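You operate a simulated robot arm through the tools that you are given. There is no shell and no other tool. Be economical: measure what you need, move in short steps, check, and stop when the job is done.

The job below is to be done with a simulated two-armed robot. You get a single attempt, and the scene is never put back.

JOB
Take the white eraser on the far half of the folding table and put it away in the inside of the green tray. Take the white cloth on the top of the table leaf and put it away on the top of the stool. Shut the green drawer. Take the blue cone and leave it on top of the red weight. Pull the cupboard door open. The order is free. Set down upright: white eraser, blue cone.

It is judged by the outcome, as a careful person would: the job done as asked, and still so three seconds after it is handed in. It fails if anything else is knocked over, pushed out of place, dropped, spilled or broken. Flat cloth is picked up by pressing the open fingertips on it (5 to 10 N) and closing them slowly along it; thin cloth reads only 2 to 8 mm in the jaws.

ROBOT AND FRAMES
Two 7-joint arms with two-finger parallel grippers on one trunk, on a base that drives. Base frame: it is fixed to the floor where the robot stands at the start and does not move with it; the origin is under the middle of the robot, x ahead of it, y to its left, z up; the surface under the hand at the start is at about z = 700. Lengths are in mm, angles in degrees, forces in N, time in s.
The left shoulder is at the start at [70, 133, 1076], the right one opposite. With the tool pointing down near the work surface each hand reaches from about 100 to 640 mm from the robot's upright axis, wherever it stands, measured 20 degrees to its own side. Places, roughly: blue cone (5x4x5 cm) [-600, -4600, 900]; cupboard door [1400, -5900, 500]; green drawer [-300, -3900, 700]; inside of the green tray (26x19 cm) [2600, 1600, 740]; red weight (6x6x4 cm) [500, -6000, 800]; top of the stool [2500, 3100, 600]; white cloth (9x6x3 cm) [400, -800, 700]; white eraser (6x3x3 cm) [500, -200, 700]. Payload 1.57 kg a hand.
Tool frame (each hand has its own): the origin (TCP) lies between the finger pads and is the grasp point; the fingertips stand 30 mm ahead of it; z points along the fingers, y is the line along which they close. Largest opening 80 mm; finger width 17, thickness 12; the body of the gripper, 40 by 82 mm, starts 80 mm behind the TCP.
Orientation is that of the tool frame in the base frame, as [roll, pitch, yaw] about the fixed x, y, z axes, in that order (R = Rz(yaw) Ry(pitch) Rx(roll)). With the fingers straight down and closing along the base's y, the tool's x points along the base's -x, its y along +y and its z along -z.

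CONTROLS
- The arms move only by the tool servo_tool. It takes "left_commands", "right_commands" or both (then of equal length, played together; a hand with none holds still); each is a list of rows, each an object of numbers (a shift or turn left out is 0, a gripper value left out holds the last): "dx", "dy", "dz": the shift along the tool's x, y, z in units of 150 mm (1.0 is 150 mm); "rx", "ry", "rz": the turn, a rotation vector about the tool's x, y, z in units of 180 degrees (1.0 is 180 degrees); "grip": the finger opening in mm, from 0 to 80. In form: [{"dx": .., "dy": .., "dz": .., "rx": .., "ry": .., "rz": .., "grip": ..}, ...]. A call has 1 to 20 rows; each row is the pose to reach, as a shift and turn from the pose commanded when the call began, along the tool's axes at that moment. A call with a number of a shift or a turn outside -1 to 1 is refused whole. Each row takes 0.2 s and may step no farther than 50 mm and 8.6 degrees from the row before; otherwise, or with a gripper value out of range, the whole call is refused. A pose out of reach is approached as far as the arm can. The call stops where the force on the tool passes 40 N (or 10 N more than at its start, if that is more) or the arm is blocked; 0.2 s more then pass. The fingers move at their own pace (about 153 mm/s each) and stop on an object; they squeeze with about 30 N. The grip force told is the motor's: it shows also when the fingers shut on nothing. Time passes only in rows, and 0.2 s behind the last, so rows that repeat a pose let the fingers close. It gives the time, the measured TCP pose, the force on the tool (base axes), the opening and the grip force at its end, in the units of the frame above (readings bear some noise), with the torque about the TCP (base axes, N m) and any sound that the robot's microphone picked up.
- Cameras (640 x 400 px; columns grow to the right, rows downward): "scene" is now at [114.6, -50.2, 1293.7]; the picture's right is [-0.63, -0.78, 0.00], its down [-0.53, 0.43, -0.73] and it looks along [0.57, -0.46, -0.68] (base axes); focal length 275 px, centre (320, 200). "left" rides on the left gripper at [72, 7, -122] in its tool frame; the picture's right is [-0.09, 1.00, 0.00], its down [-0.84, -0.08, -0.54] and it looks along [-0.54, -0.05, 0.84] (tool axes); focal length 238 px, centre (320, 200). "right" rides on the right gripper at [72, -7, -122] in its tool frame; the picture's right is [0.09, 1.00, 0.00], its down [-0.84, 0.08, -0.54] and it looks along [-0.54, 0.05, 0.84] (tool axes); focal length 238 px, centre (320, 200). There is no depth. A picture from a camera that has moved, and an enlarged one, comes with that camera's place and axes in the base frame and with its lens.
- get_image(camera): a new picture of that camera. It takes no simulated time.
- slide_trunk(by): slides the trunk up (or, below 0, down) by that many mm; the arms and the scene camera ride with it, the base frame stays. It gives what a move gives, with no picture.
- roll_base(legs): drives the robot by 1 to 6 legs, each [ahead, left, turn to the left] in mm, mm and degrees, along the robot's own axes; the way and the turn of a leg run together, so that a leg with both is an arc; at most 1500 mm and 180 degrees a leg. The arms and the cameras ride along, it lands a little off, and it stops where it bumps. It gives what a move gives.
- head_to(pan, tilt): turns the head with the scene camera to pan (to the left, within 86 degrees either way) and tilt (down, from -29 to 69), counted from straight ahead of the robot. It gives what a move gives.
- inspect(camera, box): a new picture of the part [left, top, right, bottom] of that camera's present view, enlarged. It takes no simulated time.
- sign_off(): hands the job in; it is judged then, once.

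Go step by step. Nothing tells you exact positions but the pictures and the camera data: compare them with the known pose of the tool, close in by small moves and look again before you grip or let go. The budget is 165 turns and 138 pictures, counting those below and the enlarged ones. Unless the task says otherwise, let go and move clear before handing in.

The tools are called after "Emit:" by a JSON object that holds its "fn" and its "kwargs". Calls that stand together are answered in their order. servo_tool: Moves the arms, as the interface text tells. Its arguments: {"type":"object","properties":{"left_commands":{"type":"array","items":{"type":"object","properties":{"dx":{"type":"number"},"dy":{"type":"number"},"dz":{"type":"number"},"rx":{"type":"number"},"ry":{"type":"number"},"rz":{"type":"number"},"grip":{"type":"number"}}}},"right_commands":{"type":"array","items":{"type":"object","properties":{"dx":{"type":"number"},"dy":{"type":"number"},"dz":{"type":"number"},"rx":{"type":"number"},"ry":{"type":"number"},"rz":{"type":"number"},"grip":{"type":"number"}}}}},"required":[]} The other tools are called the same way: slide_trunk (by) slides the trunk up or down; roll_base (legs) drives the base; head_to (pan, tilt) turns the head that bears the scene camera; get_image (camera) takes a picture; inspect (camera, box) takes an enlarged picture of a part of a camera's view; sign_off () hands the job in.

At the start:

```text
time: 0.0
left_eef_pos: [383.7, -64.3, 962.3]
left_orientation: [180.0, 0.0, 180.0]
left_contact_force: [-0.4, 1.1, 0.1]
left_torque: [0.0, -0.01, -0.01]
left_grip_width: 79.8
left_grasp_force: 0.1
right_eef_pos: [269.9, -394.4, 931.9]
right_orientation: [-180.0, 0.1, 180.0]
right_contact_force: [0.3, 0.0, 0.6]
right_torque: [-0.01, -0.02, 0.02]
right_grip_width: 79.9
right_grasp_force: 0.0
trunk travel left (down, up): [-650.0, 290.0]
robot x, y, heading: [0.8, -1.0, 0.1]
head pan, tilt: [-38.8, 42.9]
```

scene: 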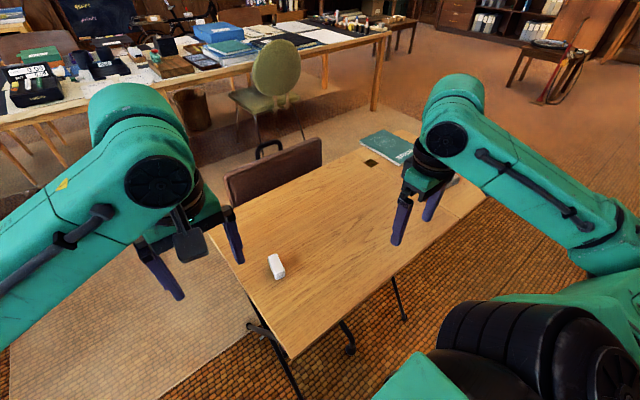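
right: 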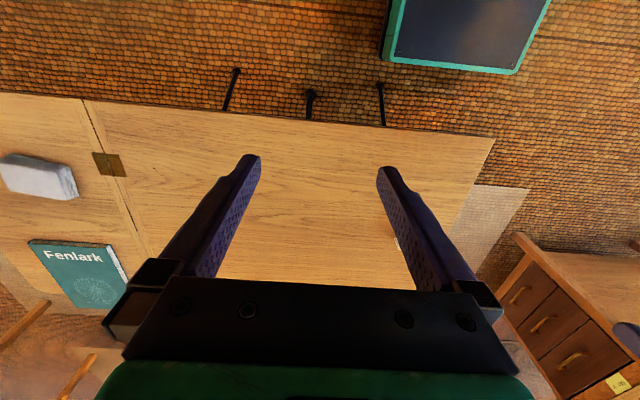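
left: 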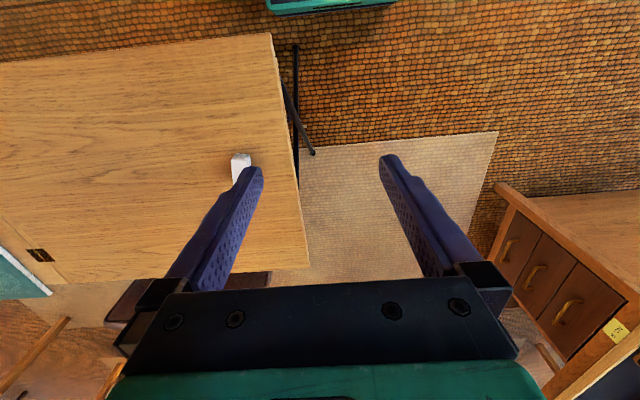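

The eraser sits at about [474, -207] and the cloth at about [412, -828]. I'll look closely at both before moving.

Emit:
{"fn": "inspect", "kwargs": {"camera": "scene", "box": [227, 226, 327, 296]}}

Emit:
{"fn": "inspect", "kwargs": {"camera": "right", "box": [0, 130, 160, 230]}}

Emit:
{"fn": "head_to", "kwargs": {"pan": 40, "tilt": 25}}

Emit:
{"fn": "get_image", "kwargs": {"camera": "scene"}}

```text
5.71 times, centred on (277, 261) of scene
camera zoom: at [114.6, -50.2, 1293.7], right [-0.63, -0.78, 0.0], down [-0.53, 0.43, -0.73], along [0.57, -0.46, -0.68], focal length 1574 px, centre (566, -149)
```

zoom: 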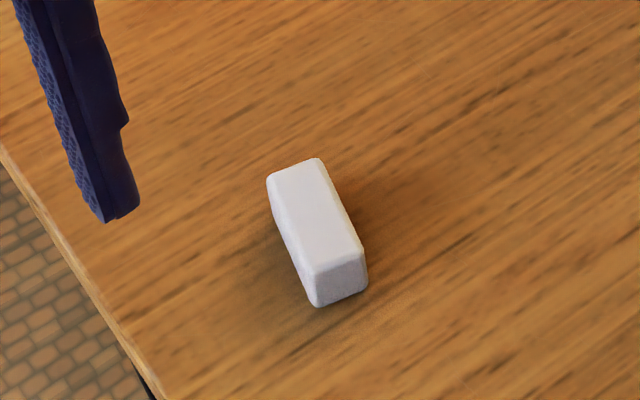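

```text
4.00 times, centred on (80, 180) of right
camera zoom: at [198.1, -399.9, 1054.5], right [-0.09, 1.0, 0.0], down [0.84, 0.08, 0.54], along [0.54, 0.05, -0.84], focal length 953 px, centre (1280, 280)
```

zoom: 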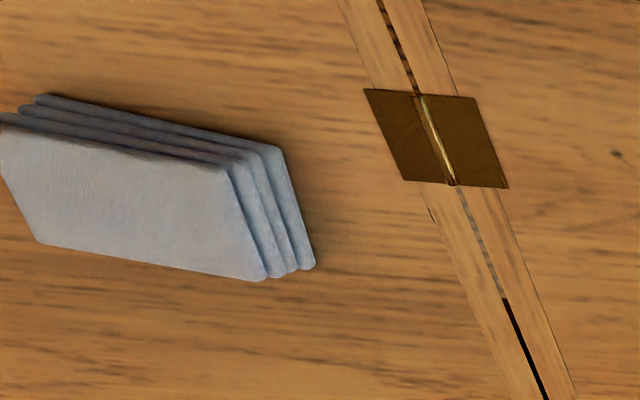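

```text
time: 1.5
left_eef_pos: [384.2, -65.5, 964.2]
left_orientation: [-180.0, -0.1, 179.9]
left_contact_force: [-0.3, -0.6, 0.3]
left_torque: [-0.01, -0.02, 0.0]
left_grip_width: 80.0
left_grasp_force: 0.0
right_eef_pos: [270.0, -392.7, 932.8]
right_orientation: [180.0, 0.0, 179.9]
right_contact_force: [0.2, 0.2, 0.2]
right_torque: [0.01, -0.02, 0.03]
right_grip_width: 79.9
right_grasp_force: 0.1
trunk travel left (down, up): [-650.0, 290.0]
robot x, y, heading: [2.1, -2.1, 0.2]
head pan, tilt: [40.0, 25.0]
```

```text
132 pictures are left
camera scene: at [120.6, 60.9, 1321.2], right [0.64, -0.77, 0.0], down [-0.32, -0.27, -0.91], along [0.69, 0.58, -0.42], focal length 275 px, centre (320, 200)
```

scene: 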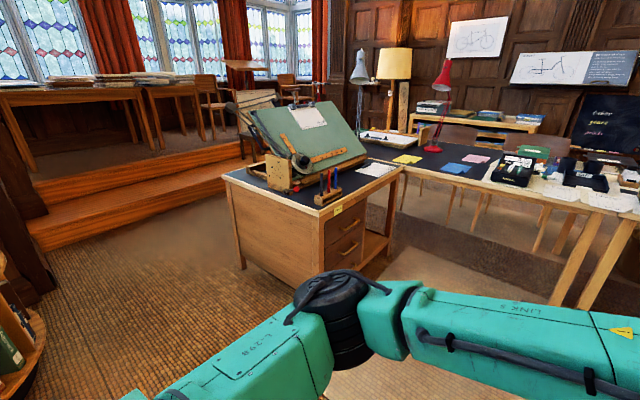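

The eraser lies flat and its long side runs roughly along x. Next I'll zoom in on the tray and stool areas.

Emit:
{"fn": "inspect", "kwargs": {"camera": "scene", "box": [200, 60, 440, 210]}}

Emit:
{"fn": "inspect", "kwargs": {"camera": "scene", "box": [400, 80, 640, 230]}}

```text
2.67 times, centred on (320, 135) of scene
camera zoom: at [120.6, 60.9, 1321.2], right [0.64, -0.77, 0.0], down [-0.32, -0.27, -0.91], along [0.69, 0.58, -0.42], focal length 734 px, centre (320, 373)
```

zoom: 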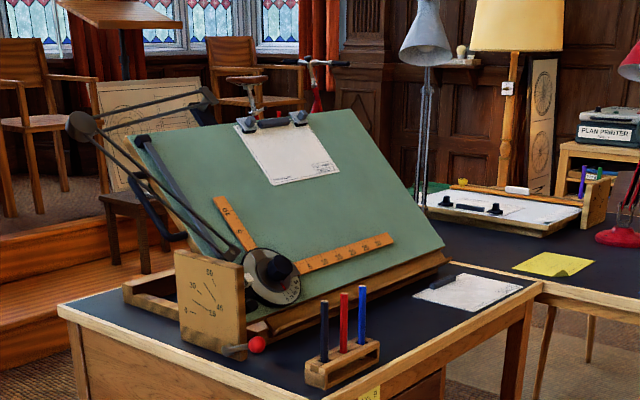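

```text
2.67 times, centred on (520, 155) of scene
camera zoom: at [120.6, 60.9, 1321.2], right [0.64, -0.77, 0.0], down [-0.32, -0.27, -0.91], along [0.69, 0.58, -0.42], focal length 734 px, centre (-213, 320)
```

zoom: 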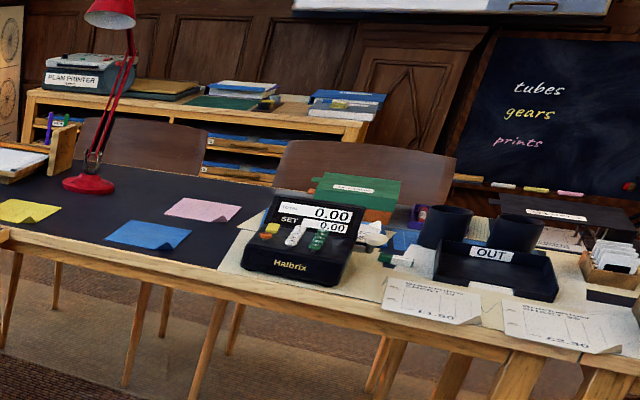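

The drafting board hides the tray and stool, so I'll find them when I get there. First I'll hover the left hand over the eraser, turned 13° to line up with it.

Emit:
{"fn": "servo_tool", "kwargs": {"left_commands": [{"dx": -0.11, "dy": -0.16, "dz": 0.15, "rz": 0.012}, {"dx": -0.22, "dy": -0.32, "dz": 0.3, "rz": 0.024}, {"dx": -0.33, "dy": -0.48, "dz": 0.45, "rz": 0.036}, {"dx": -0.44, "dy": -0.64, "dz": 0.6, "rz": 0.048}, {"dx": -0.55, "dy": -0.8, "dz": 0.75, "rz": 0.06}, {"dx": -0.66, "dy": -0.957, "dz": 0.95, "rz": 0.072}, {"dx": -0.66, "dy": -0.957, "dz": 0.95, "rz": 0.072}]}}

Emit:
{"fn": "get_image", "kwargs": {"camera": "left"}}

```text
time: 3.1
left_eef_pos: [463.3, -160.8, 801.0]
left_orientation: [180.0, 0.0, 167.0]
left_contact_force: [0.0, -0.1, -0.8]
left_torque: [-0.01, -0.04, -0.01]
left_grip_width: 79.9
left_grasp_force: 0.0
left hand out of reach, approached as far as the arm can: row 5, 6, 7
right_eef_pos: [270.6, -392.8, 931.2]
right_orientation: [-179.9, 0.1, 180.0]
right_contact_force: [0.0, -0.3, -0.1]
right_torque: [0.02, 0.03, -0.01]
right_grip_width: 79.9
right_grasp_force: 0.0
trunk travel left (down, up): [-650.0, 290.0]
robot x, y, heading: [-2.8, 3.2, 0.1]
head pan, tilt: [40.0, 25.0]
```

```text
129 pictures are left
camera left: at [393.6, -137.0, 923.2], right [0.31, 0.95, 0.0], down [0.8, -0.26, 0.54], along [0.52, -0.17, -0.84], focal length 238 px, centre (320, 200)
```

left: 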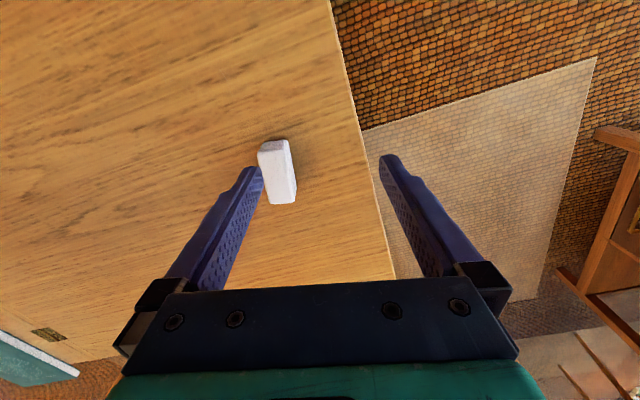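

The pose is out of reach by about 50 mm. I'll drive the base 150 mm to the right, since nothing around the hand is tall.

Emit:
{"fn": "roll_base", "kwargs": {"legs": [[0, -150, 0]]}}

Emit:
{"fn": "get_image", "kwargs": {"camera": "left"}}

```text
time: 4.5
left_eef_pos: [463.0, -309.4, 802.7]
left_orientation: [180.0, 0.0, 167.0]
left_contact_force: [-0.2, 0.6, -0.1]
left_torque: [-0.01, 0.0, 0.01]
left_grip_width: 79.9
left_grasp_force: 0.2
right_eef_pos: [270.5, -544.0, 931.3]
right_orientation: [179.9, 0.1, 180.0]
right_contact_force: [-0.6, 0.4, -0.3]
right_torque: [0.02, 0.0, -0.01]
right_grip_width: 80.0
right_grasp_force: 0.0
trunk travel left (down, up): [-650.0, 290.0]
robot x, y, heading: [-1.3, -149.7, 0.2]
head pan, tilt: [40.0, 25.0]
```

```text
128 pictures are left
camera left: at [394.1, -285.9, 923.5], right [0.31, 0.95, 0.0], down [0.8, -0.26, 0.54], along [0.51, -0.17, -0.84], focal length 238 px, centre (320, 200)
```

left: 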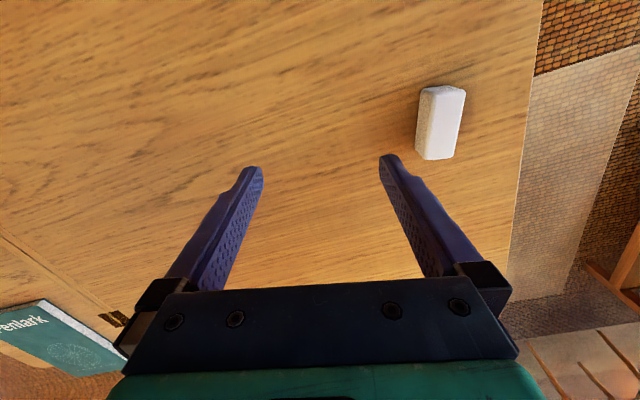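

The eraser is at [475, -207] and within reach now. I'll move above it.

Emit:
{"fn": "servo_tool", "kwargs": {"left_commands": [{"dx": 0.025, "dy": 0.23, "rz": -0.01}, {"dx": 0.05, "dy": 0.46, "rz": -0.02}, {"dx": 0.075, "dy": 0.68, "rz": -0.02}, {"dx": 0.075, "dy": 0.68, "rz": -0.02}]}}

Emit:
{"fn": "get_image", "kwargs": {"camera": "left"}}

```text
time: 5.5
left_eef_pos: [475.7, -207.4, 800.4]
left_orientation: [-180.0, 0.0, 170.7]
left_contact_force: [0.5, -0.4, -0.3]
left_torque: [0.01, 0.05, 0.04]
left_grip_width: 80.1
left_grasp_force: 0.1
right_eef_pos: [270.6, -544.4, 930.9]
right_orientation: [180.0, 0.0, 179.9]
right_contact_force: [0.1, -1.3, 0.7]
right_torque: [0.01, -0.04, 0.02]
right_grip_width: 79.9
right_grasp_force: 0.1
trunk travel left (down, up): [-650.0, 290.0]
robot x, y, heading: [-1.6, -150.4, 0.1]
head pan, tilt: [40.0, 25.0]
```

```text
127 pictures are left
camera left: at [404.7, -188.6, 923.3], right [0.25, 0.97, 0.0], down [0.81, -0.21, 0.54], along [0.52, -0.14, -0.84], focal length 238 px, centre (320, 200)
```

left: 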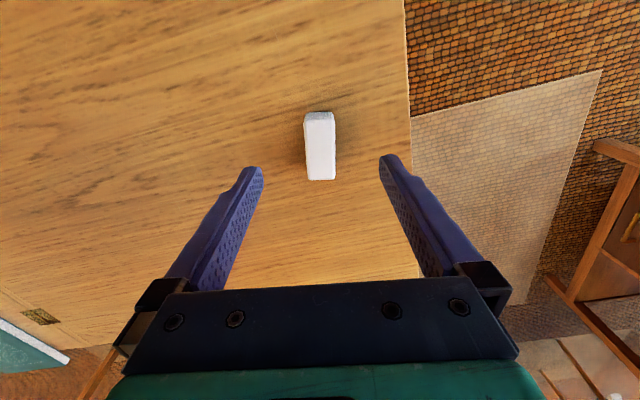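

The hand is lined up. Now I'll lower and grip.

Emit:
{"fn": "servo_tool", "kwargs": {"left_commands": [{"dz": 0.2}, {"dz": 0.35}, {"dz": 0.43}, {"dz": 0.43}, {"dz": 0.43, "grip": 20}, {"dz": 0.43, "grip": 10}, {"dz": 0.43, "grip": 10}]}}

Emit:
{"fn": "get_image", "kwargs": {"camera": "left"}}

```text
time: 7.1
left_eef_pos: [475.1, -208.6, 736.1]
left_orientation: [179.9, 0.0, 170.7]
left_contact_force: [-0.1, -0.2, 0.9]
left_torque: [-0.01, 0.02, -0.01]
left_grip_width: 25.0
left_grasp_force: 29.9
right_eef_pos: [270.3, -544.3, 931.9]
right_orientation: [180.0, -0.1, 180.0]
right_contact_force: [-0.5, -0.2, -0.5]
right_torque: [-0.02, 0.0, 0.03]
right_grip_width: 80.0
right_grasp_force: 0.1
trunk travel left (down, up): [-650.0, 290.0]
robot x, y, heading: [-1.0, -149.5, 0.1]
head pan, tilt: [40.0, 25.0]
```

```text
126 pictures are left
camera left: at [404.9, -189.0, 858.4], right [0.25, 0.97, 0.0], down [0.81, -0.21, 0.54], along [0.52, -0.14, -0.84], focal length 238 px, centre (320, 200)
```

left: 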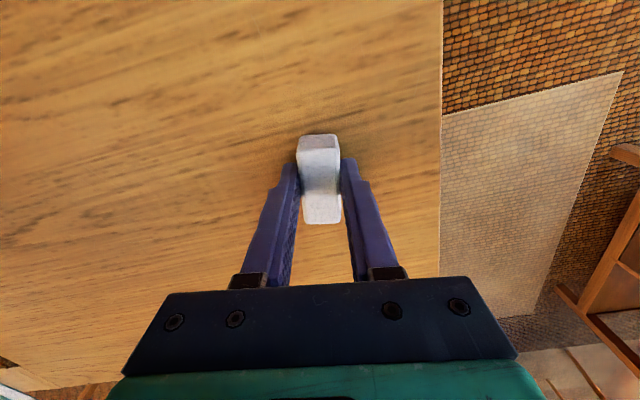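

The eraser is gripped at a width of 25 mm. I'll lift it and look right, where I'm about to drive.

Emit:
{"fn": "servo_tool", "kwargs": {"left_commands": [{"dz": -0.2}, {"dz": -0.5}, {"dz": -0.8}, {"dz": -0.95, "dx": 0.2, "dy": 0.1}, {"dz": -1.0, "dx": 0.5, "dy": 0.3}, {"dz": -1.0, "dx": 0.7, "dy": 0.5}, {"dz": -1.0, "dx": 0.7, "dy": 0.5}]}}

Emit:
{"fn": "head_to", "kwargs": {"pan": -75, "tilt": 40}}

Emit:
{"fn": "get_image", "kwargs": {"camera": "scene"}}

```text
refused: row 5 steps farther than a row can; nothing moved
```

```text
time: 9.0
left_eef_pos: [475.6, -208.5, 737.2]
left_orientation: [180.0, 0.0, 170.7]
left_contact_force: [0.5, 0.0, -0.4]
left_torque: [0.02, -0.02, -0.03]
left_grip_width: 25.0
left_grasp_force: 29.8
right_eef_pos: [270.9, -544.3, 933.0]
right_orientation: [179.9, -0.1, 180.0]
right_contact_force: [0.5, 0.8, -0.2]
right_torque: [-0.01, 0.02, 0.01]
right_grip_width: 80.2
right_grasp_force: 0.0
trunk travel left (down, up): [-650.0, 290.0]
robot x, y, heading: [-0.9, -148.3, -0.1]
head pan, tilt: [-75.0, 40.0]
```

```text
125 pictures are left
camera scene: at [72.2, -230.1, 1297.9], right [-0.97, -0.26, 0.0], down [-0.17, 0.62, -0.77], along [0.2, -0.74, -0.64], focal length 275 px, centre (320, 200)
```

scene: 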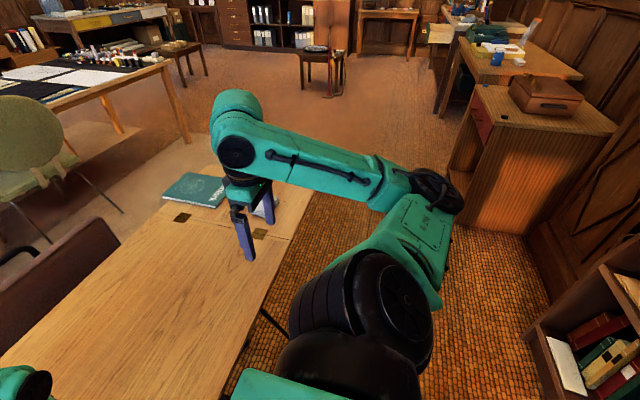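

The floor to the right is clear. I'll lift the eraser in smaller steps.

Emit:
{"fn": "servo_tool", "kwargs": {"left_commands": [{"dz": -0.25}, {"dz": -0.5}, {"dz": -0.75}, {"dz": -0.95, "dx": 0.15, "dy": 0.1}, {"dz": -1.0, "dx": 0.35, "dy": 0.25}, {"dz": -1.0, "dx": 0.55, "dy": 0.4}, {"dz": -1.0, "dx": 0.7, "dy": 0.5}, {"dz": -1.0, "dx": 0.7, "dy": 0.5}]}}

Emit:
{"fn": "roll_base", "kwargs": {"legs": [[0, -500, 0]]}}

Emit:
{"fn": "get_image", "kwargs": {"camera": "right"}}

Emit:
{"fn": "get_image", "kwargs": {"camera": "left"}}

```text
time: 10.8
left_eef_pos: [383.6, -117.6, 887.6]
left_orientation: [-180.0, -0.2, 170.7]
left_contact_force: [-0.1, -0.3, -0.8]
left_torque: [0.05, 0.04, -0.03]
left_grip_width: 24.9
left_grasp_force: 29.6
right_eef_pos: [270.6, -545.0, 930.6]
right_orientation: [179.9, 0.0, 180.0]
right_contact_force: [0.2, 0.3, 0.2]
right_torque: [0.03, 0.0, 0.0]
right_grip_width: 79.9
right_grasp_force: 0.1
trunk travel left (down, up): [-650.0, 290.0]
robot x, y, heading: [5.1, -152.3, -0.2]
head pan, tilt: [-75.0, 40.0]
```

```text
time: 13.8
left_eef_pos: [381.4, -620.5, 888.2]
left_orientation: [-179.9, 0.0, 170.2]
left_contact_force: [0.9, -0.8, -0.6]
left_torque: [0.03, 0.01, 0.0]
left_grip_width: 24.8
left_grasp_force: 30.2
right_eef_pos: [264.0, -1045.9, 931.1]
right_orientation: [-180.0, 0.0, 179.5]
right_contact_force: [0.2, -0.1, -1.2]
right_torque: [-0.01, 0.05, 0.02]
right_grip_width: 79.8
right_grasp_force: 0.0
trunk travel left (down, up): [-650.0, 290.0]
robot x, y, heading: [-4.4, -650.6, -0.6]
head pan, tilt: [-75.0, 40.0]
```

```text
124 pictures are left
camera right: at [191.9, -1051.6, 1054.6], right [-0.08, 1.0, 0.0], down [0.84, 0.07, 0.54], along [0.54, 0.04, -0.84], focal length 238 px, centre (320, 200)
```

right: 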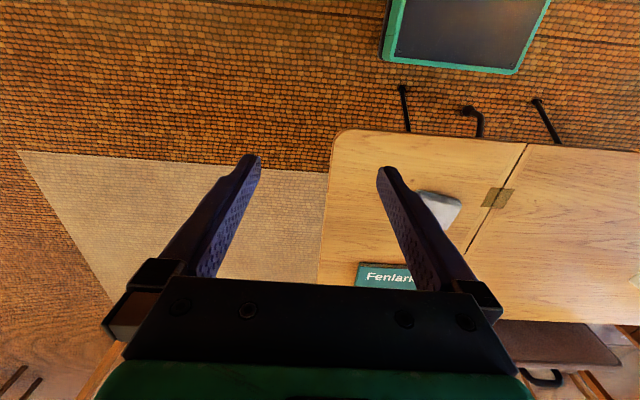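

```text
123 pictures are left
camera left: at [311.4, -600.4, 1009.0], right [0.26, 0.97, 0.0], down [0.81, -0.22, 0.54], along [0.52, -0.14, -0.84], focal length 238 px, centre (320, 200)
```

left: 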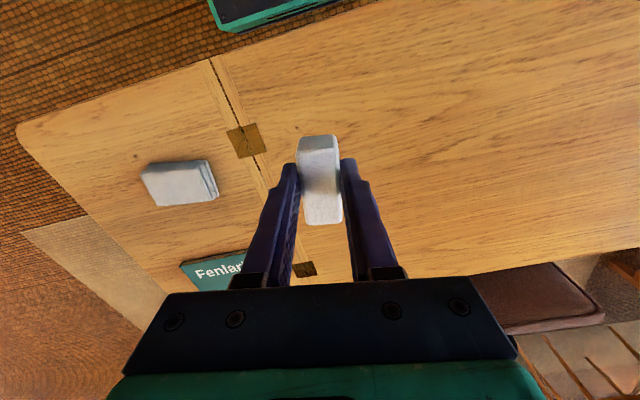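

The cloth is centred near [413, -826], with its long side along y and tilted about 7°. I'll bring the right hand over it, turning about 83° so the fingers close across the 6 cm width.

Emit:
{"fn": "servo_tool", "kwargs": {"right_commands": [{"dx": -0.12, "dy": 0.1, "rz": -0.04}, {"dx": -0.24, "dy": 0.2, "rz": -0.08}, {"dx": -0.36, "dy": 0.3, "rz": -0.12}, {"dx": -0.48, "dy": 0.4, "rz": -0.16}, {"dx": -0.6, "dy": 0.5, "rz": -0.2}, {"dx": -0.72, "dy": 0.6, "rz": -0.24}, {"dx": -0.84, "dy": 0.7, "rz": -0.28}, {"dx": -0.98, "dy": 0.8, "rz": -0.32}, {"dx": -0.98, "dy": 0.8, "rz": -0.32}]}}

```text
time: 15.8
left_eef_pos: [381.0, -621.5, 887.7]
left_orientation: [179.9, 0.0, 170.0]
left_contact_force: [0.1, -0.4, -0.2]
left_torque: [-0.01, 0.03, 0.01]
left_grip_width: 24.9
left_grasp_force: 30.4
right_eef_pos: [412.0, -928.0, 931.0]
right_orientation: [-180.0, 0.1, -123.0]
right_contact_force: [0.2, 0.6, 0.1]
right_torque: [0.0, -0.01, 0.01]
right_grip_width: 80.1
right_grasp_force: 0.1
trunk travel left (down, up): [-650.0, 290.0]
robot x, y, heading: [0.0, -648.2, -0.6]
head pan, tilt: [-75.0, 40.0]
```

Emit:
{"fn": "servo_tool", "kwargs": {"right_commands": [{"dx": -0.14, "dy": 0.09, "dz": 0.2, "rz": -0.036}, {"dx": -0.28, "dy": 0.18, "dz": 0.4, "rz": -0.072}, {"dx": -0.42, "dy": 0.27, "dz": 0.6, "rz": -0.108}, {"dx": -0.574, "dy": 0.365, "dz": 0.8, "rz": -0.144}, {"dx": -0.574, "dy": 0.365, "dz": 0.8, "rz": -0.144}]}}

Emit:
{"fn": "get_image", "kwargs": {"camera": "right"}}

```text
time: 17.0
left_eef_pos: [381.8, -621.7, 887.9]
left_orientation: [-180.0, 0.0, 170.1]
left_contact_force: [-0.3, -0.1, -1.0]
left_torque: [0.02, -0.01, -0.02]
left_grip_width: 25.1
left_grasp_force: 30.5
right_eef_pos: [410.9, -828.3, 810.0]
right_orientation: [-180.0, 0.0, -96.9]
right_contact_force: [-0.8, -0.6, 0.0]
right_torque: [0.01, -0.02, -0.01]
right_grip_width: 80.0
right_grasp_force: 0.0
trunk travel left (down, up): [-650.0, 290.0]
robot x, y, heading: [-2.4, -650.5, -0.5]
head pan, tilt: [-75.0, 40.0]
```

```text
122 pictures are left
camera right: at [409.5, -898.3, 933.1], right [-1.0, 0.03, 0.0], down [0.02, 0.84, 0.54], along [0.02, 0.54, -0.84], focal length 238 px, centre (320, 200)
```

right: 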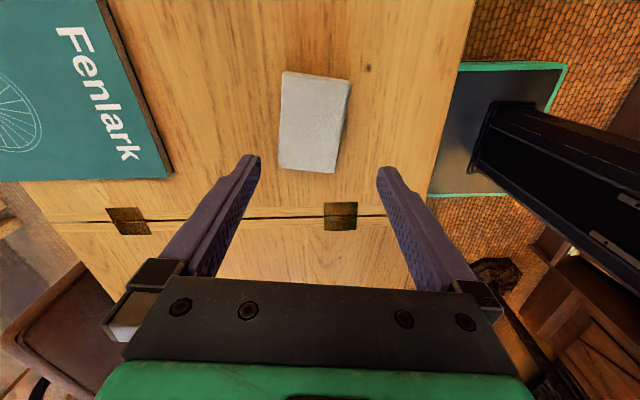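

Two views agree on a cloth centre of about [420, -840], lower than I'd assumed. I'll correct, go partway down and check again.

Emit:
{"fn": "servo_tool", "kwargs": {"right_commands": [{"dx": 0.065, "dy": -0.068, "dz": 0.15, "rz": 0.015}, {"dx": 0.065, "dy": -0.068, "dz": 0.3, "rz": 0.015}, {"dx": 0.065, "dy": -0.068, "dz": 0.3, "rz": 0.015}]}}

Emit:
{"fn": "get_image", "kwargs": {"camera": "right"}}

```text
time: 17.8
left_eef_pos: [382.4, -620.3, 886.9]
left_orientation: [180.0, 0.0, 170.3]
left_contact_force: [0.0, -0.6, -0.9]
left_torque: [0.01, 0.02, 0.0]
left_grip_width: 24.7
left_grasp_force: 30.4
right_eef_pos: [421.3, -837.6, 765.3]
right_orientation: [179.9, 0.0, -99.6]
right_contact_force: [-0.5, -1.0, -0.1]
right_torque: [0.02, 0.03, 0.02]
right_grip_width: 79.7
right_grasp_force: 0.1
trunk travel left (down, up): [-650.0, 290.0]
robot x, y, heading: [-2.5, -651.2, -0.8]
head pan, tilt: [-75.0, 40.0]
```

```text
121 pictures are left
camera right: at [415.5, -908.3, 888.9], right [-1.0, 0.08, 0.0], down [0.07, 0.84, 0.54], along [0.04, 0.54, -0.84], focal length 238 px, centre (320, 200)
```

right: 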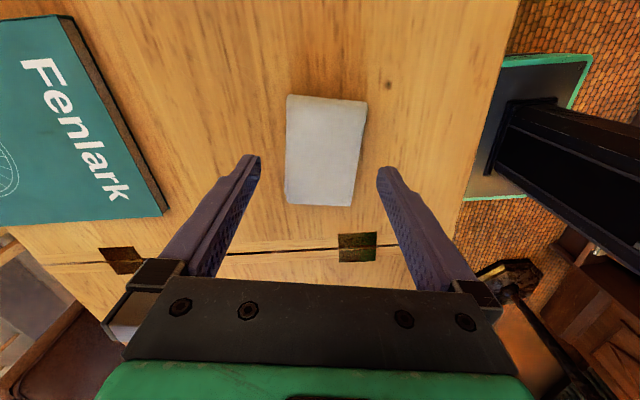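

The cloth is aligned and centred. I'll go down until the fingertips nearly reach the table.

Emit:
{"fn": "servo_tool", "kwargs": {"right_commands": [{"dz": 0.1, "dy": 0.012}, {"dz": 0.18, "dy": 0.012}, {"dz": 0.21, "dy": 0.012}, {"dz": 0.21, "dy": 0.012}]}}

Emit:
{"fn": "get_image", "kwargs": {"camera": "right"}}

```text
time: 18.8
left_eef_pos: [382.1, -620.3, 887.2]
left_orientation: [180.0, 0.0, 170.1]
left_contact_force: [0.0, 0.9, -1.2]
left_torque: [0.0, -0.01, 0.01]
left_grip_width: 24.5
left_grasp_force: 29.9
right_eef_pos: [419.5, -836.2, 734.8]
right_orientation: [-180.0, 0.1, -99.7]
right_contact_force: [-1.1, 0.2, 0.1]
right_torque: [0.02, 0.0, 0.02]
right_grip_width: 79.9
right_grasp_force: 0.0
trunk travel left (down, up): [-650.0, 290.0]
robot x, y, heading: [-0.3, -650.8, -0.4]
head pan, tilt: [-75.0, 40.0]
```

```text
120 pictures are left
camera right: at [413.8, -907.4, 857.8], right [-1.0, 0.08, 0.0], down [0.07, 0.84, 0.54], along [0.04, 0.54, -0.84], focal length 238 px, centre (320, 200)
```

right: 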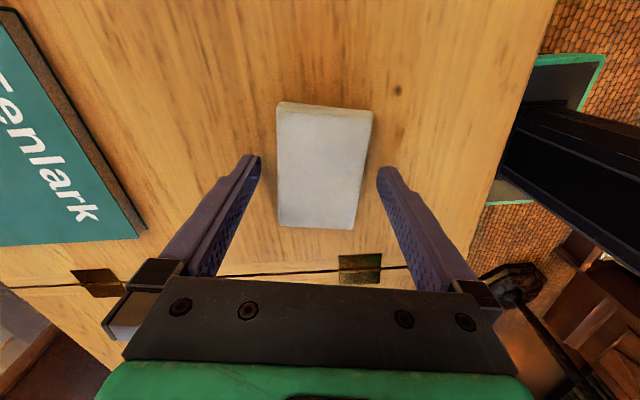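

The fingertips are still near the top of the cloth, so the table is lower than 700. I'll keep going down gently.

Emit:
{"fn": "servo_tool", "kwargs": {"right_commands": [{"dz": 0.035}, {"dz": 0.07}, {"dz": 0.07}]}}

Emit:
{"fn": "inspect", "kwargs": {"camera": "right", "box": [200, 80, 440, 230]}}

```text
time: 19.6
left_eef_pos: [378.7, -620.7, 889.1]
left_orientation: [-180.0, 0.2, 170.1]
left_contact_force: [-0.7, 1.0, -0.1]
left_torque: [-0.01, -0.01, 0.0]
left_grip_width: 24.7
left_grasp_force: 30.1
right_eef_pos: [419.0, -835.9, 730.1]
right_orientation: [-179.3, 0.0, -99.6]
right_contact_force: [-7.6, -2.9, 25.4]
right_torque: [0.18, 1.46, 0.23]
right_grip_width: 80.1
right_grasp_force: 0.1
trunk travel left (down, up): [-650.0, 290.0]
robot x, y, heading: [-2.4, -648.9, -0.5]
head pan, tilt: [-75.0, 40.0]
stopped in row 3 (right hand): the force on the tool passed its limit at 43 N (the readings are from after the stop); the commanded pose is now the measured one
```

```text
2.67 times, centred on (320, 155) of right
camera zoom: at [412.4, -907.1, 852.7], right [-1.0, 0.08, -0.01], down [0.06, 0.84, 0.54], along [0.05, 0.54, -0.84], focal length 636 px, centre (320, 320)
```

zoom: 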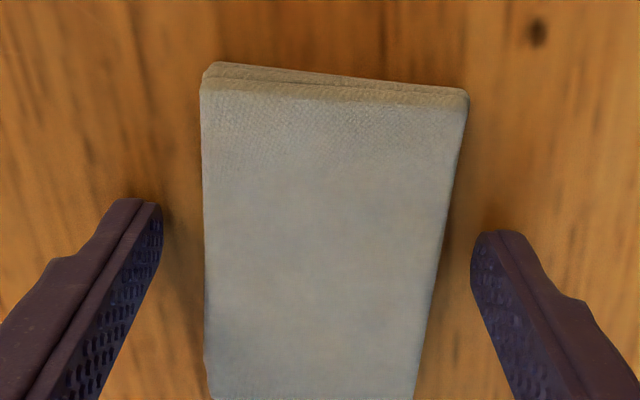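

The table is at z=700. I'll back off 2 mm and close slowly on the folded stack.

Emit:
{"fn": "servo_tool", "kwargs": {"right_commands": [{"dz": -0.015}, {"dz": -0.015, "grip": 66}, {"dz": -0.015, "grip": 60}, {"dz": -0.015, "grip": 56}, {"dz": -0.015, "grip": 52}, {"dz": -0.015, "grip": 48}, {"dz": -0.015, "grip": 44}, {"dz": -0.015, "grip": 40}]}}

Emit:
{"fn": "get_image", "kwargs": {"camera": "right"}}

```text
time: 21.4
left_eef_pos: [380.6, -621.1, 888.1]
left_orientation: [-180.0, 0.1, 170.2]
left_contact_force: [0.0, 0.0, -1.5]
left_torque: [-0.02, 0.01, 0.01]
left_grip_width: 24.7
left_grasp_force: 30.1
right_eef_pos: [420.9, -836.0, 730.3]
right_orientation: [-179.4, 0.0, -99.6]
right_contact_force: [-5.3, -0.9, 8.6]
right_torque: [0.11, 0.5, 0.09]
right_grip_width: 58.8
right_grasp_force: 29.7
trunk travel left (down, up): [-650.0, 290.0]
robot x, y, heading: [-1.4, -653.2, -0.7]
head pan, tilt: [-75.0, 40.0]
```

```text
118 pictures are left
camera right: at [414.0, -907.5, 852.5], right [-1.0, 0.08, -0.01], down [0.06, 0.84, 0.54], along [0.05, 0.54, -0.84], focal length 238 px, centre (320, 200)
```

right: 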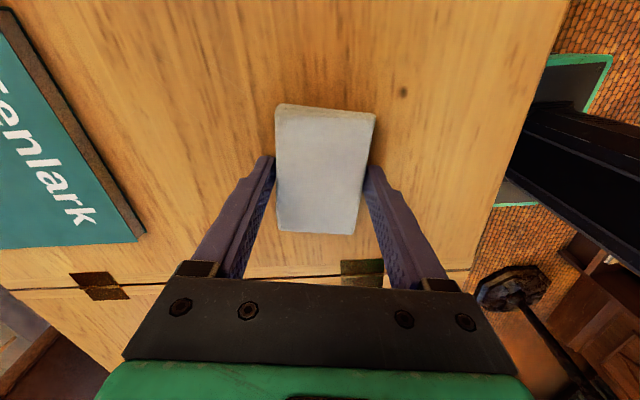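

Both fingers hold the whole stack at 58.8 mm. I'll lift a little and check.

Emit:
{"fn": "servo_tool", "kwargs": {"right_commands": [{"dz": -0.1}, {"dz": -0.25}, {"dz": -0.4}, {"dz": -0.4}]}}

Emit:
{"fn": "get_image", "kwargs": {"camera": "right"}}

```text
time: 22.4
left_eef_pos: [380.9, -621.1, 888.2]
left_orientation: [180.0, 0.0, 170.1]
left_contact_force: [-0.2, -0.2, -1.3]
left_torque: [-0.01, -0.02, 0.02]
left_grip_width: 24.6
left_grasp_force: 30.2
right_eef_pos: [421.7, -835.9, 789.6]
right_orientation: [-179.6, 0.0, -99.7]
right_contact_force: [-0.7, -0.1, -0.1]
right_torque: [0.03, -0.03, 0.01]
right_grip_width: 58.7
right_grasp_force: 29.7
trunk travel left (down, up): [-650.0, 290.0]
robot x, y, heading: [1.5, -653.1, -0.5]
head pan, tilt: [-75.0, 40.0]
```

```text
117 pictures are left
camera right: at [415.3, -908.0, 911.6], right [-1.0, 0.08, -0.01], down [0.06, 0.84, 0.54], along [0.05, 0.54, -0.84], focal length 238 px, centre (320, 200)
```

right: 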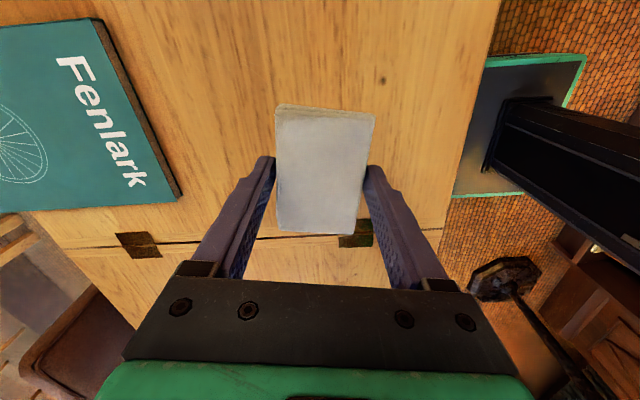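

The cloth is held. I'll lift and tuck the right arm, drive left past the table, then look ahead-left.

Emit:
{"fn": "servo_tool", "kwargs": {"right_commands": [{"dz": -0.25}, {"dz": -0.5}, {"dz": -0.7, "dx": 0.1, "dy": 0.15}, {"dz": -0.8, "dx": 0.2, "dy": 0.35}, {"dz": -0.9, "dx": 0.3, "dy": 0.55}, {"dz": -1.0, "dx": 0.4, "dy": 0.73}, {"dz": -1.0, "dx": 0.4, "dy": 0.73}]}}

Emit:
{"fn": "roll_base", "kwargs": {"legs": [[0, 1150, 0]]}}

Emit:
{"fn": "head_to", "kwargs": {"pan": 60, "tilt": 35}}

Emit:
{"fn": "get_image", "kwargs": {"camera": "scene"}}

```text
time: 23.9
left_eef_pos: [381.8, -623.4, 887.2]
left_orientation: [179.9, -0.2, 170.1]
left_contact_force: [0.5, -0.7, -1.8]
left_torque: [0.03, 0.01, -0.01]
left_grip_width: 24.8
left_grasp_force: 29.8
right_eef_pos: [314.6, -879.2, 939.6]
right_orientation: [-179.8, 0.2, -99.8]
right_contact_force: [0.1, 0.3, -0.9]
right_torque: [0.01, 0.01, 0.01]
right_grip_width: 58.6
right_grasp_force: 30.3
right hand out of reach, approached as far as the arm can: row 6, 7
trunk travel left (down, up): [-650.0, 290.0]
robot x, y, heading: [2.6, -648.6, -0.7]
head pan, tilt: [-75.0, 40.0]
```

```text
time: 29.8
left_eef_pos: [393.4, 519.8, 885.5]
left_orientation: [-180.0, 0.0, 170.0]
left_contact_force: [-0.7, -1.0, -1.9]
left_torque: [0.0, 0.0, -0.04]
left_grip_width: 25.0
left_grasp_force: 29.8
right_eef_pos: [327.2, 263.7, 938.9]
right_orientation: [-179.6, 0.1, -99.7]
right_contact_force: [0.0, 0.4, 0.1]
right_torque: [-0.02, 0.0, -0.02]
right_grip_width: 58.7
right_grasp_force: 29.5
trunk travel left (down, up): [-650.0, 290.0]
robot x, y, heading: [11.0, 493.3, -0.6]
head pan, tilt: [-75.0, 40.0]
```

```text
time: 31.9
left_eef_pos: [394.7, 519.1, 888.6]
left_orientation: [-179.9, 0.0, 170.0]
left_contact_force: [-0.4, 0.5, -0.1]
left_torque: [-0.01, -0.03, 0.03]
left_grip_width: 24.9
left_grasp_force: 28.9
right_eef_pos: [326.0, 263.7, 939.7]
right_orientation: [-179.6, -0.1, -99.8]
right_contact_force: [0.0, -0.8, -1.0]
right_torque: [-0.03, 0.02, -0.01]
right_grip_width: 58.7
right_grasp_force: 29.3
trunk travel left (down, up): [-650.0, 290.0]
robot x, y, heading: [10.0, 493.8, -0.6]
head pan, tilt: [60.0, 35.0]
```

```text
116 pictures are left
camera scene: at [105.1, 567.9, 1305.5], right [0.86, -0.51, 0.0], down [-0.29, -0.49, -0.82], along [0.42, 0.7, -0.57], focal length 275 px, centre (320, 200)
```

scene: 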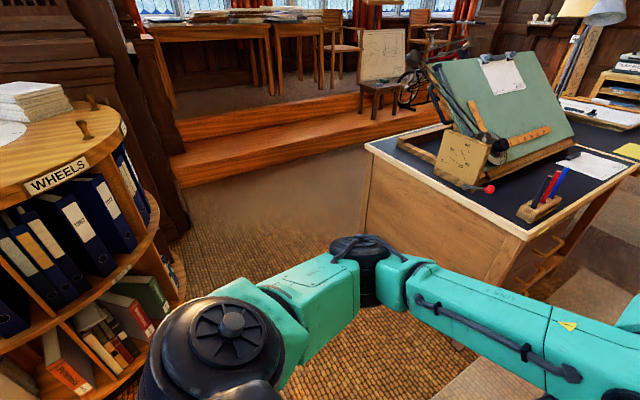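

The stool shows at about [2500, 3100], and there's a corridor about 870 mm wide between the round bookshelf and the drafting desk. I'll move ahead, turn left to face down it and look.

Emit:
{"fn": "roll_base", "kwargs": {"legs": [[470, 0, 0], [0, 0, 90]]}}

Emit:
{"fn": "head_to", "kwargs": {"pan": -15, "tilt": 35}}

Emit:
{"fn": "get_image", "kwargs": {"camera": "scene"}}

```text
time: 38.6
left_eef_pos: [455.3, 869.1, 887.3]
left_orientation: [180.0, 0.0, -100.4]
left_contact_force: [0.0, 0.4, -0.1]
left_torque: [-0.03, -0.03, 0.01]
left_grip_width: 24.9
left_grasp_force: 30.3
right_eef_pos: [709.0, 799.3, 939.7]
right_orientation: [-179.6, 0.0, -10.2]
right_contact_force: [-0.2, -0.3, -0.4]
right_torque: [-0.03, 0.03, -0.01]
right_grip_width: 58.8
right_grasp_force: 29.9
trunk travel left (down, up): [-650.0, 290.0]
robot x, y, heading: [477.6, 486.5, 89.0]
head pan, tilt: [60.0, 35.0]
```

```text
time: 40.0
left_eef_pos: [454.2, 870.1, 887.4]
left_orientation: [180.0, 0.0, -100.4]
left_contact_force: [-0.4, -0.2, 0.3]
left_torque: [0.04, -0.01, -0.04]
left_grip_width: 25.1
left_grasp_force: 29.8
right_eef_pos: [709.2, 798.0, 939.3]
right_orientation: [-179.6, 0.0, -10.2]
right_contact_force: [-0.5, 0.1, -0.7]
right_torque: [0.0, 0.01, -0.01]
right_grip_width: 58.8
right_grasp_force: 30.0
trunk travel left (down, up): [-650.0, 290.0]
robot x, y, heading: [477.2, 484.8, 89.0]
head pan, tilt: [-15.0, 35.0]
```

```text
115 pictures are left
camera scene: at [505.4, 621.3, 1305.5], right [0.96, -0.28, 0.0], down [-0.16, -0.55, -0.82], along [0.23, 0.79, -0.57], focal length 275 px, centre (320, 200)
```

scene: 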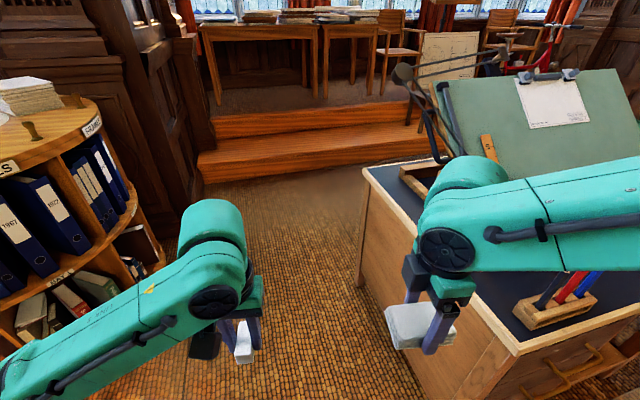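

The corridor is clear with my arms tucked. I'll drive ahead 1400 mm and then look toward the tray and stool.

Emit:
{"fn": "roll_base", "kwargs": {"legs": [[0, 20, 1], [1450, 0, 0]]}}

Emit:
{"fn": "head_to", "kwargs": {"pan": -60, "tilt": 30}}

Emit:
{"fn": "get_image", "kwargs": {"camera": "scene"}}

```text
time: 47.7
left_eef_pos: [421.7, 2326.3, 886.8]
left_orientation: [180.0, 0.0, -99.0]
left_contact_force: [0.6, -0.5, -0.8]
left_torque: [-0.03, -0.01, 0.01]
left_grip_width: 24.9
left_grasp_force: 30.5
right_eef_pos: [679.2, 2263.2, 940.8]
right_orientation: [-179.6, 0.1, -8.9]
right_contact_force: [-0.1, 0.0, -0.2]
right_torque: [0.02, 0.0, 0.03]
right_grip_width: 58.9
right_grasp_force: 29.7
trunk travel left (down, up): [-650.0, 290.0]
robot x, y, heading: [454.4, 1945.4, 90.4]
head pan, tilt: [-15.0, 35.0]
```

```text
time: 48.8
left_eef_pos: [421.5, 2326.1, 887.4]
left_orientation: [-179.9, -0.1, -99.0]
left_contact_force: [0.0, 0.0, -0.6]
left_torque: [0.01, 0.02, 0.02]
left_grip_width: 24.8
left_grasp_force: 29.8
right_eef_pos: [679.3, 2263.4, 939.9]
right_orientation: [-179.7, -0.1, -8.8]
right_contact_force: [-0.4, 0.1, 0.1]
right_torque: [-0.01, 0.0, 0.0]
right_grip_width: 58.6
right_grasp_force: 29.8
trunk travel left (down, up): [-650.0, 290.0]
robot x, y, heading: [460.8, 1948.1, 90.3]
head pan, tilt: [-60.0, 30.0]
```

```text
114 pictures are left
camera scene: at [534.4, 2041.3, 1313.2], right [0.51, -0.86, 0.0], down [-0.43, -0.25, -0.87], along [0.75, 0.44, -0.5], focal length 275 px, centre (320, 200)
```

scene: 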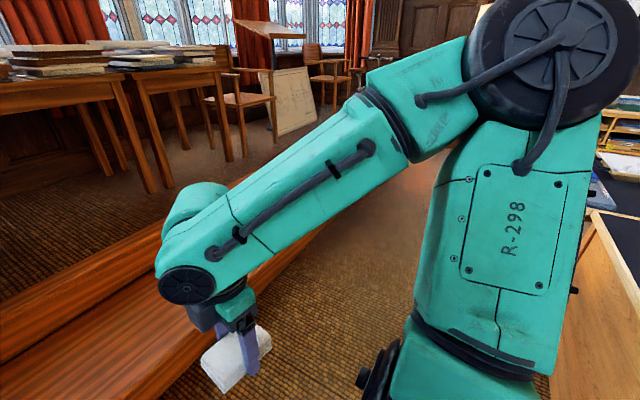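

The right arm blocks the view. I'll move ahead 220 mm, turn right to face +x, and look with both arms in front.

Emit:
{"fn": "roll_base", "kwargs": {"legs": [[220, 0, 0], [0, 0, -90]]}}

Emit:
{"fn": "head_to", "kwargs": {"pan": -3, "tilt": 25}}

Emit:
{"fn": "get_image", "kwargs": {"camera": "scene"}}

```text
time: 54.3
left_eef_pos: [838.6, 2203.0, 886.4]
left_orientation: [-179.9, 0.0, 171.7]
left_contact_force: [0.4, -0.2, -0.8]
left_torque: [-0.02, -0.01, -0.03]
left_grip_width: 24.9
left_grasp_force: 29.9
right_eef_pos: [778.1, 1944.1, 939.4]
right_orientation: [-179.6, 0.0, -98.2]
right_contact_force: [-0.5, 0.0, 0.2]
right_torque: [-0.01, 0.01, -0.02]
right_grip_width: 58.7
right_grasp_force: 29.9
trunk travel left (down, up): [-650.0, 290.0]
robot x, y, heading: [457.0, 2162.0, 0.9]
head pan, tilt: [-60.0, 30.0]
```

```text
time: 55.5
left_eef_pos: [839.8, 2202.3, 887.9]
left_orientation: [-180.0, 0.1, 171.5]
left_contact_force: [-0.4, 0.1, -0.9]
left_torque: [0.03, -0.02, 0.03]
left_grip_width: 24.9
left_grasp_force: 29.8
right_eef_pos: [778.7, 1944.8, 941.2]
right_orientation: [-179.7, 0.0, -98.2]
right_contact_force: [-0.9, 0.1, -1.0]
right_torque: [-0.02, 0.0, 0.02]
right_grip_width: 58.6
right_grasp_force: 30.2
trunk travel left (down, up): [-650.0, 290.0]
robot x, y, heading: [459.4, 2162.6, 1.1]
head pan, tilt: [-3.0, 25.0]
```

```text
113 pictures are left
camera scene: at [597.8, 2162.8, 1321.2], right [-0.04, -1.0, 0.0], down [-0.42, 0.02, -0.91], along [0.91, -0.03, -0.42], focal length 275 px, centre (320, 200)
```

scene: 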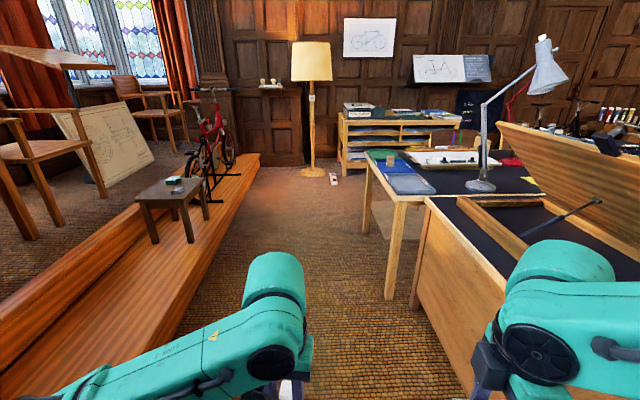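

The stool stands on the step and already has items on it. The dark table beyond the desk probably holds the tray, so I'll zoom in on both.

Emit:
{"fn": "inspect", "kwargs": {"camera": "scene", "box": [340, 130, 500, 230]}}

Emit:
{"fn": "inspect", "kwargs": {"camera": "scene", "box": [110, 150, 270, 250]}}

```text
4.00 times, centred on (420, 180) of scene
camera zoom: at [597.8, 2162.8, 1321.2], right [-0.04, -1.0, 0.0], down [-0.42, 0.02, -0.91], along [0.91, -0.03, -0.42], focal length 1102 px, centre (-80, 280)
```

zoom: 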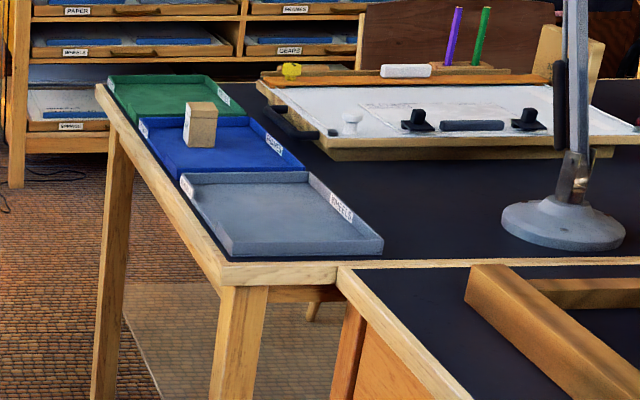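

```text
4.00 times, centred on (190, 200) of scene
camera zoom: at [597.8, 2162.8, 1321.2], right [-0.04, -1.0, 0.0], down [-0.42, 0.02, -0.91], along [0.91, -0.03, -0.42], focal length 1102 px, centre (840, 200)
```

zoom: 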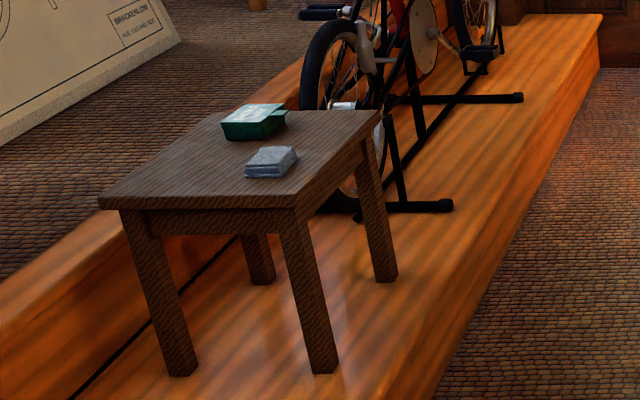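

The green tray is the far one of three along the table's left edge, which runs at y≈1721. I'll drive ahead to x≈2500 and turn right to face it.

Emit:
{"fn": "roll_base", "kwargs": {"legs": [[0, 0, -1], [1020, 0, 0], [1020, 0, 0], [0, 0, -90]]}}

Emit:
{"fn": "head_to", "kwargs": {"pan": 10, "tilt": 45}}

Emit:
{"fn": "get_image", "kwargs": {"camera": "scene"}}

```text
time: 69.9
left_eef_pos: [2539.8, 1779.4, 887.8]
left_orientation: [180.0, 0.1, 80.9]
left_contact_force: [-0.5, 0.2, -0.4]
left_torque: [0.01, -0.01, 0.03]
left_grip_width: 24.8
left_grasp_force: 30.1
right_eef_pos: [2283.9, 1843.4, 940.5]
right_orientation: [-179.5, 0.0, 171.1]
right_contact_force: [0.0, -0.4, 0.0]
right_torque: [-0.02, 0.0, 0.02]
right_grip_width: 59.0
right_grasp_force: 30.2
trunk travel left (down, up): [-650.0, 290.0]
robot x, y, heading: [2504.9, 2162.7, -89.8]
head pan, tilt: [-3.0, 25.0]
```

```text
time: 70.7
left_eef_pos: [2539.6, 1780.5, 886.7]
left_orientation: [-180.0, 0.0, 80.9]
left_contact_force: [-0.6, 0.0, 0.0]
left_torque: [-0.01, 0.01, -0.02]
left_grip_width: 24.8
left_grasp_force: 29.7
right_eef_pos: [2283.1, 1843.8, 940.8]
right_orientation: [-179.7, 0.0, 171.1]
right_contact_force: [0.4, 0.2, 0.8]
right_torque: [-0.01, 0.01, -0.02]
right_grip_width: 58.8
right_grasp_force: 30.2
trunk travel left (down, up): [-650.0, 290.0]
robot x, y, heading: [2505.6, 2161.6, -90.0]
head pan, tilt: [10.0, 45.0]
```

```text
110 pictures are left
camera scene: at [2519.6, 2035.0, 1290.7], right [-0.98, -0.18, 0.0], down [-0.13, 0.7, -0.71], along [0.13, -0.7, -0.71], focal length 275 px, centre (320, 200)
```

scene: 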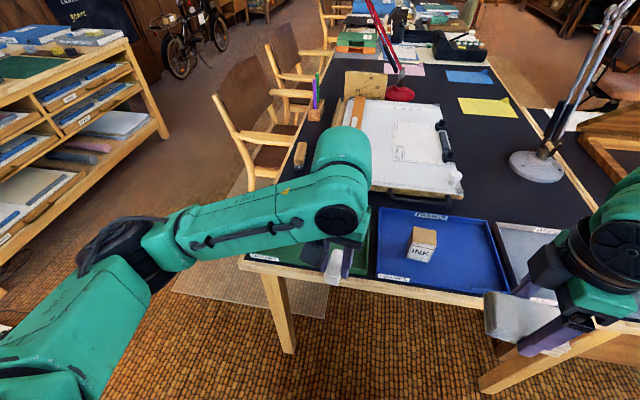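

The green tray is under the left hand, to the left of the blue one. I'll use the left camera.

Emit:
{"fn": "get_image", "kwargs": {"camera": "left"}}

```text
109 pictures are left
camera left: at [2556.8, 1851.2, 1009.0], right [0.97, -0.25, 0.0], down [-0.21, -0.81, 0.54], along [-0.13, -0.52, -0.84], focal length 238 px, centre (320, 200)
```

left: 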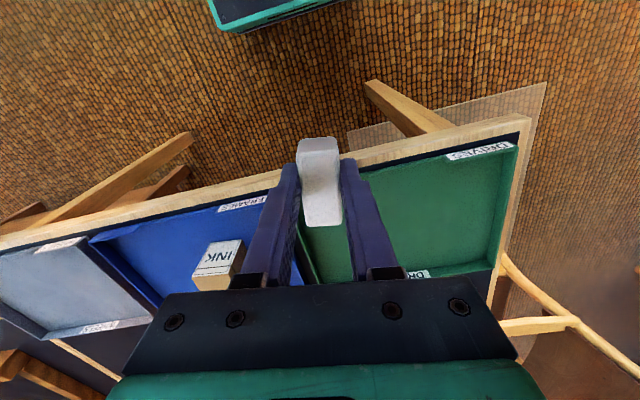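

The tray centre is about [2610, 1616]. I'll move the eraser over it.

Emit:
{"fn": "servo_tool", "kwargs": {"left_commands": [{"dx": -0.25, "dy": 0.14}, {"dx": -0.5, "dy": 0.28}, {"dx": -0.75, "dy": 0.42}, {"dx": -0.99, "dy": 0.563}, {"dx": -0.99, "dy": 0.563, "dz": 0.2}, {"dx": -0.99, "dy": 0.563, "dz": 0.4}, {"dx": -0.99, "dy": 0.563, "dz": 0.4}]}}

Emit:
{"fn": "get_image", "kwargs": {"camera": "left"}}

```text
time: 72.3
left_eef_pos: [2598.8, 1619.0, 827.1]
left_orientation: [179.9, 0.0, 80.9]
left_contact_force: [-0.1, -0.3, -0.6]
left_torque: [0.02, -0.01, 0.01]
left_grip_width: 24.8
left_grasp_force: 30.3
right_eef_pos: [2282.2, 1843.3, 940.6]
right_orientation: [-179.6, 0.0, 171.0]
right_contact_force: [0.1, 0.3, -1.1]
right_torque: [0.02, 0.01, 0.01]
right_grip_width: 58.9
right_grasp_force: 30.3
trunk travel left (down, up): [-650.0, 290.0]
robot x, y, heading: [2507.3, 2161.3, -89.8]
head pan, tilt: [10.0, 45.0]
```

```text
108 pictures are left
camera left: at [2616.7, 1690.7, 948.4], right [0.97, -0.25, 0.0], down [-0.21, -0.81, 0.54], along [-0.13, -0.52, -0.84], focal length 238 px, centre (320, 200)
```

left: 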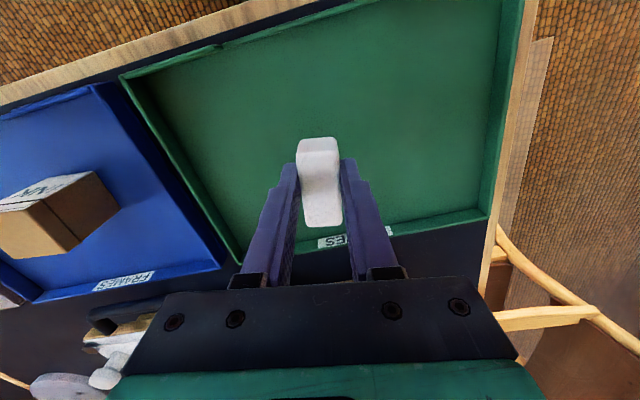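

The eraser is over the inside of the tray. I'll lower it slowly toward the tray floor.

Emit:
{"fn": "servo_tool", "kwargs": {"left_commands": [{"dz": 0.15}, {"dz": 0.26}, {"dz": 0.28}, {"dz": 0.3}, {"dz": 0.31}, {"dz": 0.31}]}}

Emit:
{"fn": "inspect", "kwargs": {"camera": "left", "box": [220, 90, 420, 250]}}

```text
time: 73.7
left_eef_pos: [2599.9, 1618.8, 781.4]
left_orientation: [-180.0, 0.0, 80.9]
left_contact_force: [0.2, 0.2, -0.7]
left_torque: [0.0, 0.02, 0.02]
left_grip_width: 24.9
left_grasp_force: 29.9
right_eef_pos: [2282.5, 1844.3, 940.0]
right_orientation: [-179.6, 0.0, 171.1]
right_contact_force: [-0.3, 0.4, -0.6]
right_torque: [0.01, -0.01, 0.04]
right_grip_width: 58.9
right_grasp_force: 30.0
trunk travel left (down, up): [-650.0, 290.0]
robot x, y, heading: [2506.8, 2159.9, -89.7]
head pan, tilt: [10.0, 45.0]
```

```text
2.50 times, centred on (320, 170) of left
camera zoom: at [2616.6, 1690.8, 902.2], right [0.97, -0.25, 0.0], down [-0.21, -0.81, 0.54], along [-0.13, -0.52, -0.84], focal length 596 px, centre (320, 275)
```

zoom: 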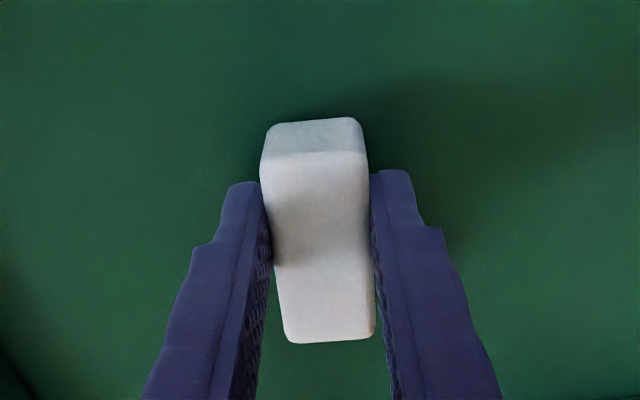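

Emit:
{"fn": "servo_tool", "kwargs": {"left_commands": [{"dz": 0.013}, {"dz": 0.026}, {"dz": 0.033}, {"dz": 0.033}]}}

```text
time: 74.7
left_eef_pos: [2600.0, 1620.4, 781.6]
left_orientation: [179.8, 0.5, 81.0]
left_contact_force: [2.9, -10.4, 30.9]
left_torque: [0.1, -0.11, -0.01]
left_grip_width: 25.1
left_grasp_force: 30.2
right_eef_pos: [2283.1, 1846.7, 942.0]
right_orientation: [-179.5, 0.1, 171.2]
right_contact_force: [-0.1, 0.3, -0.5]
right_torque: [-0.04, -0.01, -0.03]
right_grip_width: 58.8
right_grasp_force: 30.8
trunk travel left (down, up): [-650.0, 290.0]
robot x, y, heading: [2503.3, 2163.0, -89.8]
head pan, tilt: [10.0, 45.0]
```

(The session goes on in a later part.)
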